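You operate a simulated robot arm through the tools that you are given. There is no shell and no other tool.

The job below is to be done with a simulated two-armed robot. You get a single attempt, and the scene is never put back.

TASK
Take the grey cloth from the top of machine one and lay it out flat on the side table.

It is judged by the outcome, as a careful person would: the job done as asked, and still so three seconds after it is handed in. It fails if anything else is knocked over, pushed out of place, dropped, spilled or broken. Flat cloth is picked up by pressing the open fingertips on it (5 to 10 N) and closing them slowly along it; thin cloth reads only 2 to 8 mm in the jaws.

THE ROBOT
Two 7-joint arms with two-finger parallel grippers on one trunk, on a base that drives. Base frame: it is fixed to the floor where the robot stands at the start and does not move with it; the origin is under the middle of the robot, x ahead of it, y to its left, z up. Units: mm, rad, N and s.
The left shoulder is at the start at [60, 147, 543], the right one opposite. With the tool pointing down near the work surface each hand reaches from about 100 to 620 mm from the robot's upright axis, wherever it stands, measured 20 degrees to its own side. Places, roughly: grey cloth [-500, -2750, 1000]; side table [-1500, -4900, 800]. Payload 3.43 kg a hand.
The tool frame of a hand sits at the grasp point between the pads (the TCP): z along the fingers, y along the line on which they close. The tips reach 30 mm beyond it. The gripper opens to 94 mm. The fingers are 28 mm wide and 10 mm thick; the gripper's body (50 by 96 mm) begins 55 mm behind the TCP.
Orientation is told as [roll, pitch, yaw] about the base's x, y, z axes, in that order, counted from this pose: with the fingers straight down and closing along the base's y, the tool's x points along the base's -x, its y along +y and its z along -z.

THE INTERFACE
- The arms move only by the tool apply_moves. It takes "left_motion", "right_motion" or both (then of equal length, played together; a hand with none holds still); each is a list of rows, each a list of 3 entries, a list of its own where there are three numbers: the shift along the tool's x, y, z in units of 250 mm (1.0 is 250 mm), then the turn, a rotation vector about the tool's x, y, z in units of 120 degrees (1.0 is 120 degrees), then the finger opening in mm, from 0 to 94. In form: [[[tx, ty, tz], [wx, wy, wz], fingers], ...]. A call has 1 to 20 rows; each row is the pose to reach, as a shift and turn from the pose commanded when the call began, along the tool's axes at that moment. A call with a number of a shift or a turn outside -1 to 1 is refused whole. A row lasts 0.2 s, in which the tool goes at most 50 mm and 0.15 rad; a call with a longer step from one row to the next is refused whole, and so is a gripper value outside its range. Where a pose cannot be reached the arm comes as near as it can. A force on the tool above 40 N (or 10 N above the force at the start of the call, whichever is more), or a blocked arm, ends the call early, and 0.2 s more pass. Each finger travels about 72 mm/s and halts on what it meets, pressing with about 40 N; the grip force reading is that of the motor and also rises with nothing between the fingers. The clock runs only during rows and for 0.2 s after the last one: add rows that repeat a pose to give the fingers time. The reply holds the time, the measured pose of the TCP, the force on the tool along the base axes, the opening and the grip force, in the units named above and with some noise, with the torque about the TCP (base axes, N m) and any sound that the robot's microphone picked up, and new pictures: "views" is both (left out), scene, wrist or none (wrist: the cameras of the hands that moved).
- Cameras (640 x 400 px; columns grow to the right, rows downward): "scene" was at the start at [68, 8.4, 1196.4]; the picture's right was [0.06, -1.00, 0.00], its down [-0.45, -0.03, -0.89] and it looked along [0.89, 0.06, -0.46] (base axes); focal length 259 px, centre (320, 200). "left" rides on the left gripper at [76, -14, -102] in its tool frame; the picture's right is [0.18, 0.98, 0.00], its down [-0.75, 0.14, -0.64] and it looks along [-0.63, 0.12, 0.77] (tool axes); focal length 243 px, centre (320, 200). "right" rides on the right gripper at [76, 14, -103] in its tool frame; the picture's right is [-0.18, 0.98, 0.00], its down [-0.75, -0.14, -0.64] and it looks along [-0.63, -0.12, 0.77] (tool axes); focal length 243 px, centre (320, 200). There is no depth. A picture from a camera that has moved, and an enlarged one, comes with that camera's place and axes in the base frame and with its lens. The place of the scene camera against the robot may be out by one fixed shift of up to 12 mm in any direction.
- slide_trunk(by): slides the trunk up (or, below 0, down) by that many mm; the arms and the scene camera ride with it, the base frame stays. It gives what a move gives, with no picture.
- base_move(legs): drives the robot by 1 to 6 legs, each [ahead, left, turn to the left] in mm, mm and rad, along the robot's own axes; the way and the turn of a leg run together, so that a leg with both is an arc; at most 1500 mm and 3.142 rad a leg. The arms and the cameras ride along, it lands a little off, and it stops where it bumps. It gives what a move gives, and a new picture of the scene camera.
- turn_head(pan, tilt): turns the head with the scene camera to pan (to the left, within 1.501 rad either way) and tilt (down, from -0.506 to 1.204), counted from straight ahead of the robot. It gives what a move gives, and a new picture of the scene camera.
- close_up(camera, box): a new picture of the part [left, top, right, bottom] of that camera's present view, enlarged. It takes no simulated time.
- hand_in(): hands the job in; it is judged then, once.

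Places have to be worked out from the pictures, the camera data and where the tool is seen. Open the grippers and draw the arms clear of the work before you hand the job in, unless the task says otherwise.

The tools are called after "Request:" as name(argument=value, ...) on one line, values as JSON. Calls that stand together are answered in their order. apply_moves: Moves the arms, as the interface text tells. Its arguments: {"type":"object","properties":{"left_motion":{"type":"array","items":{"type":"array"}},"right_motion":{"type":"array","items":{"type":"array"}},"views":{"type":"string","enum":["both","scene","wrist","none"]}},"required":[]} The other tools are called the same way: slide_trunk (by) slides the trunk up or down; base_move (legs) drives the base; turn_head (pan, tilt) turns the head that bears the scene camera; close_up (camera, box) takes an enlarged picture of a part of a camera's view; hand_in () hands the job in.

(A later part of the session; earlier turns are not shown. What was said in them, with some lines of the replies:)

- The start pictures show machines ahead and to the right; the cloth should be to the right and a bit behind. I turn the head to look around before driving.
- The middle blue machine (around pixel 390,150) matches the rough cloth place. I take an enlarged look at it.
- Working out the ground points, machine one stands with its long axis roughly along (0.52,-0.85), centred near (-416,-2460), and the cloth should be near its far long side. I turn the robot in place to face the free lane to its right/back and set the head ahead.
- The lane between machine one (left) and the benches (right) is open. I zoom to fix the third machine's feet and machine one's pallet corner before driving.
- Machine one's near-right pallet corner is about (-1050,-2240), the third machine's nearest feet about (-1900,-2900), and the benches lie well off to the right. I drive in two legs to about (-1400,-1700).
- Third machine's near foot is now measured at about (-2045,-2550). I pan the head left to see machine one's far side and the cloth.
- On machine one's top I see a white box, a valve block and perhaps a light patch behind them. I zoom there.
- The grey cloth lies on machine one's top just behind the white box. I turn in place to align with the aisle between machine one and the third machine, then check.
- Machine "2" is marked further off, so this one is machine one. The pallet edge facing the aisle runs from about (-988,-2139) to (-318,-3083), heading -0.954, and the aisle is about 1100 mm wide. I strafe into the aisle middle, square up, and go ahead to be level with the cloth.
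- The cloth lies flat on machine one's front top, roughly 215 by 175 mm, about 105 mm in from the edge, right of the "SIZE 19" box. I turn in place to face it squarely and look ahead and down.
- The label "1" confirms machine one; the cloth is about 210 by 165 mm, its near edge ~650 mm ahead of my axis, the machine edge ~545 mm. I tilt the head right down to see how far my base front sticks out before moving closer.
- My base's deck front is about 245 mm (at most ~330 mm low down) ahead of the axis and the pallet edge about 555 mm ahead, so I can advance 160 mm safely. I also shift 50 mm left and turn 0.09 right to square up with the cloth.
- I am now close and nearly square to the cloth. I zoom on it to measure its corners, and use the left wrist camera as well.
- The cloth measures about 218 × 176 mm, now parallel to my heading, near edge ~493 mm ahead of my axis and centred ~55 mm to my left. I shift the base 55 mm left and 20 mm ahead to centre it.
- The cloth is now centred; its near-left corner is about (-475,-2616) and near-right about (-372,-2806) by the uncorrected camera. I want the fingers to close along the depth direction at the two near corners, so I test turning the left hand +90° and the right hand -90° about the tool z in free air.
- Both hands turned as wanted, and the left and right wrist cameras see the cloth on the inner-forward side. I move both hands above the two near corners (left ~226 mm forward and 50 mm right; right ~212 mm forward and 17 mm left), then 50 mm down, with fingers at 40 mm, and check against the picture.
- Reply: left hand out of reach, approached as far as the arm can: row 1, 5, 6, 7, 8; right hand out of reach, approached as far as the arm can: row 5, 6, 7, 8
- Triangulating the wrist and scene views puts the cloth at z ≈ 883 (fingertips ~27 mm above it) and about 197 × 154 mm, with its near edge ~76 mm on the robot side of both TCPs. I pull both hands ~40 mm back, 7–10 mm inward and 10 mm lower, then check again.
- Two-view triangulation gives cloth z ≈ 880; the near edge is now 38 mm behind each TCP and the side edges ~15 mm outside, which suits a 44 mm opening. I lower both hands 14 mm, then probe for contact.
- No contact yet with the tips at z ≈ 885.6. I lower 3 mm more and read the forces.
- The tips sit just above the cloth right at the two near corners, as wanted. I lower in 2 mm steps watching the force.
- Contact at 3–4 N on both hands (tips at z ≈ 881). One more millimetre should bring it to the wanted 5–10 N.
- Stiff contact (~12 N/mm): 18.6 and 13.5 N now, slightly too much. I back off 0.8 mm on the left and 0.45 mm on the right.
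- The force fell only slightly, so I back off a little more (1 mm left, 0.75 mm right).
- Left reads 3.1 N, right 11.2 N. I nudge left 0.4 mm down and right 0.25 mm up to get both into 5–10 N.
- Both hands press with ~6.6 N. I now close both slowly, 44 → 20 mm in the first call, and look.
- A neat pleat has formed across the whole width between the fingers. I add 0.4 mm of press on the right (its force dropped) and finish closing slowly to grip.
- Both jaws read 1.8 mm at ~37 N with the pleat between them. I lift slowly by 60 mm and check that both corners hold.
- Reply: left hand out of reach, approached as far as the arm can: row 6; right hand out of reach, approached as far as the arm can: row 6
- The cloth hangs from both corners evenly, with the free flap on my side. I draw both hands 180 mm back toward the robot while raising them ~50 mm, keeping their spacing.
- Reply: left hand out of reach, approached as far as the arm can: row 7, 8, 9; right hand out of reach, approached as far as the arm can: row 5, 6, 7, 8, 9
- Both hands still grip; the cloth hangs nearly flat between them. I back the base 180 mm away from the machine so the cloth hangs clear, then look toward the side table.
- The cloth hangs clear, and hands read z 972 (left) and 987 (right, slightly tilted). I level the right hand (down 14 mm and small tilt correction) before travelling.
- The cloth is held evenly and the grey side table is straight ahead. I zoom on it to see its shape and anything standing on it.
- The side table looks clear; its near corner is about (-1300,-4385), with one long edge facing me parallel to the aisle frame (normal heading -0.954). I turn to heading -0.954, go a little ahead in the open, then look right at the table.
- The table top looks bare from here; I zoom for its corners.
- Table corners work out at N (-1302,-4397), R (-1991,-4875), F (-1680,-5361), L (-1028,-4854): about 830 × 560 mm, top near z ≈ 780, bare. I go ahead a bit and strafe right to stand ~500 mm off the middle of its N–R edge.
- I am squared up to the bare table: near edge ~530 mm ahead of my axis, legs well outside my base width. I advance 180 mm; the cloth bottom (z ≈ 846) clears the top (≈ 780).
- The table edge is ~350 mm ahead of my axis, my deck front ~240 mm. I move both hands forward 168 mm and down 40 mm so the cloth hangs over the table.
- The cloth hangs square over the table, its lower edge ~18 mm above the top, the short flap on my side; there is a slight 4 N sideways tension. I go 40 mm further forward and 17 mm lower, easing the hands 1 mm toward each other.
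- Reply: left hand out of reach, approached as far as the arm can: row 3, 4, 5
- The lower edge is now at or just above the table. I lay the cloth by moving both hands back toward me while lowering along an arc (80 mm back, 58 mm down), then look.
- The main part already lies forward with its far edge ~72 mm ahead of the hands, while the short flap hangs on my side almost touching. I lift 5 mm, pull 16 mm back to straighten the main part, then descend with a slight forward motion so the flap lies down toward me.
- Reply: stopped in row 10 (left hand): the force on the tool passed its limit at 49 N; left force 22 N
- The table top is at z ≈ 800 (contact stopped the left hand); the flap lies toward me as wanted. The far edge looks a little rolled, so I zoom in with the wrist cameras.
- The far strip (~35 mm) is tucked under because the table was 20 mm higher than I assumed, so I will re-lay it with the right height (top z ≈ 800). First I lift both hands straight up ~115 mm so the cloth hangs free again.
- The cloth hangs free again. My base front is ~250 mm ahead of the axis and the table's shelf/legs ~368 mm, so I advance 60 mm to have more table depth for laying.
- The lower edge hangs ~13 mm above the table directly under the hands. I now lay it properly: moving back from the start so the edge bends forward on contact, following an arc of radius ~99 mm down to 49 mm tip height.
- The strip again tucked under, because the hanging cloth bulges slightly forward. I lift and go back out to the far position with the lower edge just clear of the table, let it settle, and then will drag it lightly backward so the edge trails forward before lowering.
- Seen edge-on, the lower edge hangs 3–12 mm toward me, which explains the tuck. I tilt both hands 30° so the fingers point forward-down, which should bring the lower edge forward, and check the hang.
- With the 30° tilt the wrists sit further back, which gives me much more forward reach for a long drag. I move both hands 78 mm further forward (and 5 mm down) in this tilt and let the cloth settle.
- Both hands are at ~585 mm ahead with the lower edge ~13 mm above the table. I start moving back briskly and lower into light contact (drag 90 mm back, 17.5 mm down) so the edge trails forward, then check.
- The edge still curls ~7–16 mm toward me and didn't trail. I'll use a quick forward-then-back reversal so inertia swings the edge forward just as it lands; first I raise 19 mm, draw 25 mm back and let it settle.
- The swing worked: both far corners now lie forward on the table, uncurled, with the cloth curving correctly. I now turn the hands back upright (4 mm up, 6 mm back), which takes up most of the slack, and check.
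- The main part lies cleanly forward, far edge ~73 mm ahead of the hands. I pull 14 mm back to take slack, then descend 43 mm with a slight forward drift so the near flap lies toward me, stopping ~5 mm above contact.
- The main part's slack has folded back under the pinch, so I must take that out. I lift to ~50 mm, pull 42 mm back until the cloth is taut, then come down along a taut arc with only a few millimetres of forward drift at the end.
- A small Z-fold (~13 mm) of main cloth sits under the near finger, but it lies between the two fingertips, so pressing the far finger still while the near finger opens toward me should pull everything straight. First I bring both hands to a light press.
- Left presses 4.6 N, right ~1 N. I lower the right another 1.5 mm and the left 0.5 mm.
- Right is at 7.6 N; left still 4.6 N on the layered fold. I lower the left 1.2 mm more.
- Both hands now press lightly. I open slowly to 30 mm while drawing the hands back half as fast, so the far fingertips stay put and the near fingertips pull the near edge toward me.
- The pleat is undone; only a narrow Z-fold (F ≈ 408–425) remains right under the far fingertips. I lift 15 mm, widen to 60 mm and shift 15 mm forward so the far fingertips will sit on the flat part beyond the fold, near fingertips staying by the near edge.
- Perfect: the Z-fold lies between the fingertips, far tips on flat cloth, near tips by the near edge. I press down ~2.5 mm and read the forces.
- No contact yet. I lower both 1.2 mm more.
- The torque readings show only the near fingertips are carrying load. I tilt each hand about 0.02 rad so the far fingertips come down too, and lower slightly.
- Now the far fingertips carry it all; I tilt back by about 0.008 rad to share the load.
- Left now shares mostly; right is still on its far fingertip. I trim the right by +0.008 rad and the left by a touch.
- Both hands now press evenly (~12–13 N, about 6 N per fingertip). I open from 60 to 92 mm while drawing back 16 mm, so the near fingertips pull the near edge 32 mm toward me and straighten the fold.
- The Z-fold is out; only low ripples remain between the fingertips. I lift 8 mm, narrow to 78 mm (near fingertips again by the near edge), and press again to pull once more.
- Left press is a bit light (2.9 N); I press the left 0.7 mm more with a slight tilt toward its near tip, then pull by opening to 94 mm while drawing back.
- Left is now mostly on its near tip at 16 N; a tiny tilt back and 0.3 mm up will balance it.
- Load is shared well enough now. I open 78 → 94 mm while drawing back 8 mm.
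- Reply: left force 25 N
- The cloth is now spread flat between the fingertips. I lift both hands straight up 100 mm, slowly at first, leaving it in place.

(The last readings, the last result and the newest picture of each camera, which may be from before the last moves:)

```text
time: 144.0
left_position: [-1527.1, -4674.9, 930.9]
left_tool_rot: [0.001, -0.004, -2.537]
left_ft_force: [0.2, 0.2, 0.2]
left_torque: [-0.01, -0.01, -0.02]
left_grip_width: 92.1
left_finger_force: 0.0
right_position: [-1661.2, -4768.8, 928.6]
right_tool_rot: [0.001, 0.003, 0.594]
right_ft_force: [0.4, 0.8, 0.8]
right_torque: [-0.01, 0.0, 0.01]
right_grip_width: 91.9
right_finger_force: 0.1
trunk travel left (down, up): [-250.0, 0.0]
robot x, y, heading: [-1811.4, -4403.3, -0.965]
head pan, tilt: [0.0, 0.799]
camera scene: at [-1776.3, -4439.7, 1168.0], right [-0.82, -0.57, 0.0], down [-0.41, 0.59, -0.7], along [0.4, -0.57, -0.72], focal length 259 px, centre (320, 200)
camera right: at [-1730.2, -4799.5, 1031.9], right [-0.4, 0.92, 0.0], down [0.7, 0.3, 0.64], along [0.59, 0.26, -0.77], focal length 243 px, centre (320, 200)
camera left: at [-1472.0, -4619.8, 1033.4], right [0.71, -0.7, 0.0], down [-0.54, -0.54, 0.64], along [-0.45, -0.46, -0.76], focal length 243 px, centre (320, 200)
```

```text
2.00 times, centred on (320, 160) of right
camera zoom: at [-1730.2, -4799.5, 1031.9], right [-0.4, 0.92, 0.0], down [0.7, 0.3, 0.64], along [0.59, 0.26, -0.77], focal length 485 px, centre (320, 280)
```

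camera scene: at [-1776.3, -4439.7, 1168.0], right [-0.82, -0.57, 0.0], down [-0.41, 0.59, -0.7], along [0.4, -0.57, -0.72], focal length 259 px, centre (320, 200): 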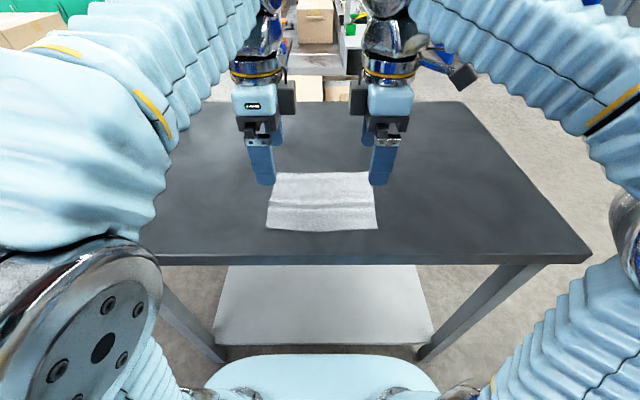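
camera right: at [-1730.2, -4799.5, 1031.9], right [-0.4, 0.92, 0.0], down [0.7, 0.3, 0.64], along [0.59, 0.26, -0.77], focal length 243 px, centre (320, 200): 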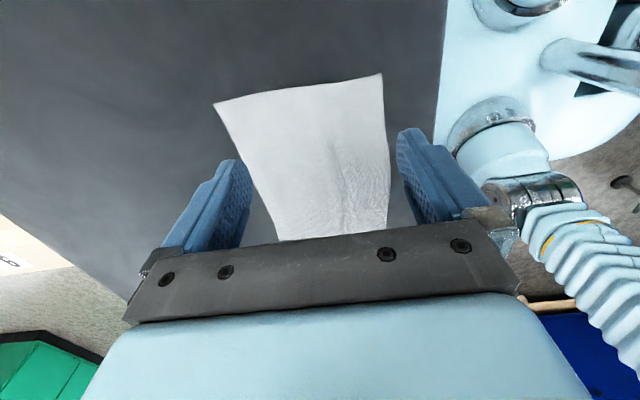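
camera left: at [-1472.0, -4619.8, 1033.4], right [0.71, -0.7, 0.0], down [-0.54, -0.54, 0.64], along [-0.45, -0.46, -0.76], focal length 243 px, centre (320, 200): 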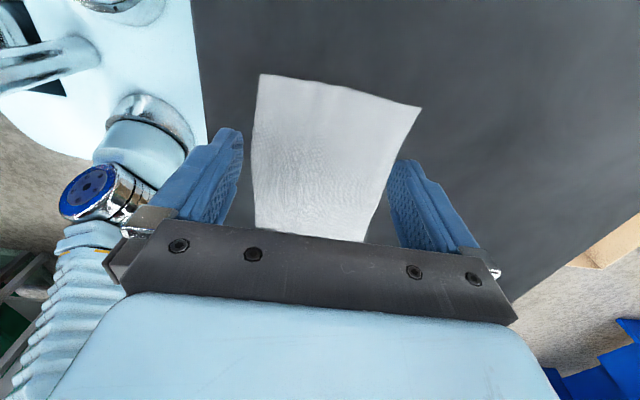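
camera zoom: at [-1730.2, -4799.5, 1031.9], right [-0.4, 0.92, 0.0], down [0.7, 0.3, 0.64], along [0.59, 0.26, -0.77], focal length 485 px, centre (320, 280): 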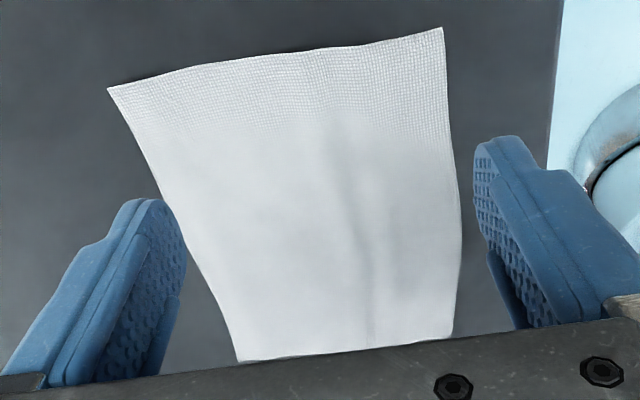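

The cloth lies full-size (about 195 × 154 mm) on the table, ~75 mm in from its edge, with only a slight ripple. I zoom closer to judge that ripple.

Request:
close_up(camera="scene", box=[260, 165, 384, 240])

Request:
close_up(camera="left", box=[240, 65, 400, 165])

Request:
close_up(camera="right", box=[210, 65, 400, 185])

```text
5.16 times, centred on (322, 202) of scene
camera zoom: at [-1776.3, -4439.7, 1168.0], right [-0.82, -0.57, 0.0], down [-0.41, 0.59, -0.7], along [0.4, -0.57, -0.72], focal length 1338 px, centre (310, 187)
```

zoom: 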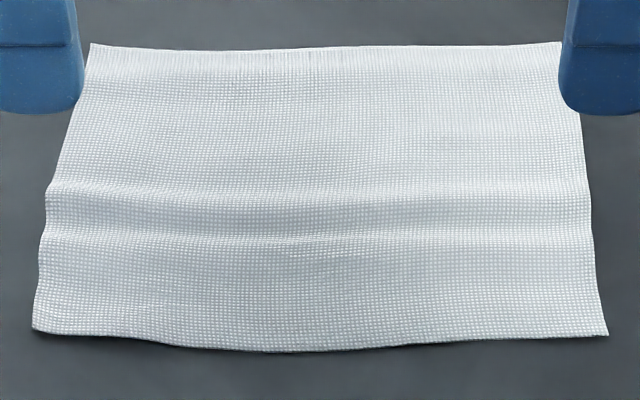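

```text
4.00 times, centred on (320, 115) of left
camera zoom: at [-1472.0, -4619.8, 1033.4], right [0.71, -0.7, 0.0], down [-0.54, -0.54, 0.64], along [-0.45, -0.46, -0.76], focal length 970 px, centre (320, 540)
```

zoom: 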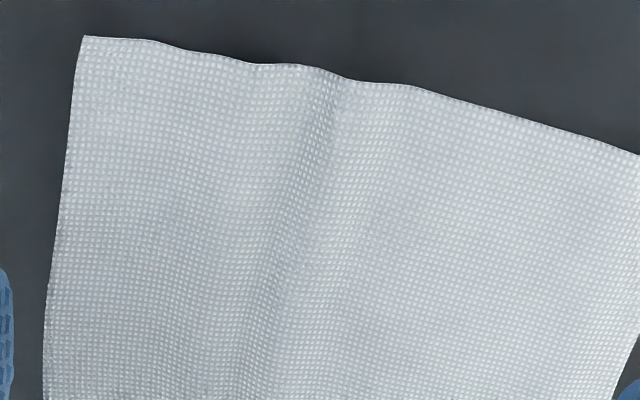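

```text
3.33 times, centred on (305, 125) of right
camera zoom: at [-1730.2, -4799.5, 1031.9], right [-0.4, 0.92, 0.0], down [0.7, 0.3, 0.64], along [0.59, 0.26, -0.77], focal length 809 px, centre (370, 450)
```

zoom: 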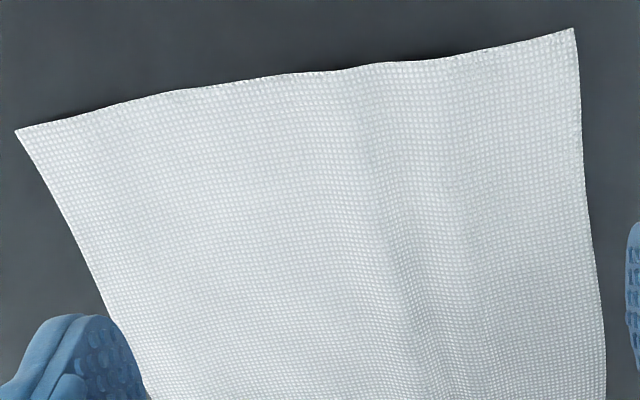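

Only ~2–3 mm ripples remain; the cloth is laid out flat. I raise the hands 30 mm more and back the base 300 mm away to clear the table.

Request:
apply_moves(left_motion=[[[0, 0, -0.06], [0, 0, 0], 92], [[0, 0, -0.12], [0, 0, 0], 92], [[0, 0, -0.12], [0, 0, 0], 92]], right_motion=[[[0, 0, -0.06], [0, 0, 0], 92], [[0, 0, -0.12], [0, 0, 0], 92], [[0, 0, -0.12], [0, 0, 0], 92]], views="none")

Request:
base_move(legs=[[-300, 0, 0]])

Request:
close_up(camera="scene", box=[220, 80, 420, 205])

```text
time: 144.8
left_position: [-1527.4, -4675.1, 960.3]
left_tool_rot: [0.002, -0.004, -2.536]
left_ft_force: [0.3, -0.3, 0.0]
left_torque: [0.01, 0.01, -0.02]
left_grip_width: 92.2
left_finger_force: 0.0
right_position: [-1660.2, -4768.8, 960.1]
right_tool_rot: [0.0, 0.0, 0.594]
right_ft_force: [0.5, -0.3, 0.8]
right_torque: [-0.02, -0.02, -0.01]
right_grip_width: 91.8
right_finger_force: 0.0
trunk travel left (down, up): [-250.0, 0.0]
robot x, y, heading: [-1809.3, -4403.0, -0.967]
head pan, tilt: [0.0, 0.799]
```

```text
time: 146.9
left_position: [-1697.7, -4429.9, 959.4]
left_tool_rot: [-0.001, -0.004, -2.541]
left_ft_force: [0.3, -0.1, 0.7]
left_torque: [0.01, -0.01, 0.01]
left_grip_width: 92.1
left_finger_force: 0.2
right_position: [-1832.1, -4524.4, 959.9]
right_tool_rot: [0.001, 0.0, 0.59]
right_ft_force: [0.7, -0.2, 0.6]
right_torque: [0.03, 0.0, -0.03]
right_grip_width: 91.8
right_finger_force: 0.0
trunk travel left (down, up): [-250.0, 0.0]
robot x, y, heading: [-1979.7, -4156.3, -0.967]
head pan, tilt: [0.0, 0.799]
camera scene: at [-1946.3, -4193.1, 1168.0], right [-0.82, -0.57, 0.0], down [-0.41, 0.59, -0.7], along [0.39, -0.57, -0.72], focal length 259 px, centre (320, 200)
```

scene: 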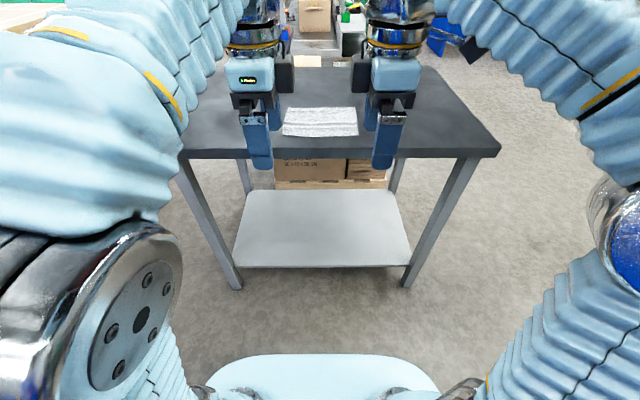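

```text
3.20 times, centred on (320, 142) of scene
camera zoom: at [-1946.3, -4193.1, 1168.0], right [-0.82, -0.57, 0.0], down [-0.41, 0.59, -0.7], along [0.39, -0.57, -0.72], focal length 830 px, centre (320, 384)
```

zoom: 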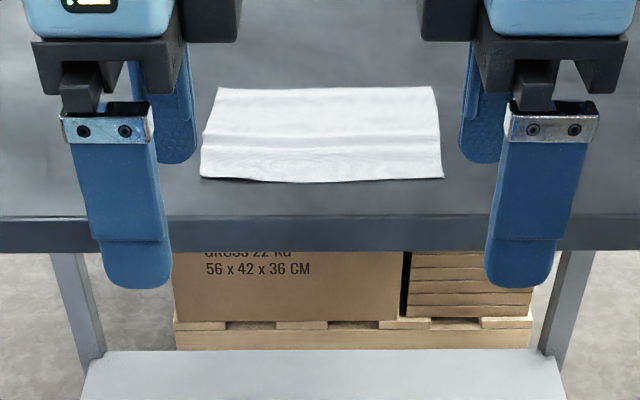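

The grey cloth lies flat and whole on the side table, well inside its edge; the grippers are open and the arms are clear of the table. I hand the job in.

Request:
hand_in()

```text
The job is handed in.
```

I took the grey cloth from the top of machine one and laid it flat on the side table, then handed the job in.

- **Result:** the cloth lies open at about 195 × 154 mm, its full size, and about 75 mm in from the table edge nearest the robot. By eye, ripples of roughly 2–3 mm remain.
- **Laying:** the far edge tucked under twice when I lowered it, so I lifted and laid it again. A leftover fold was then pulled out with the fingertips.
- **Surroundings:** I saw nothing else moved or knocked over. On the table, the left hand once hit the force limit (49 N) because the top was about 20 mm higher than I had assumed. The table did not appear to move.
- **At hand-in:** the grippers were open and the arms were clear of the table.
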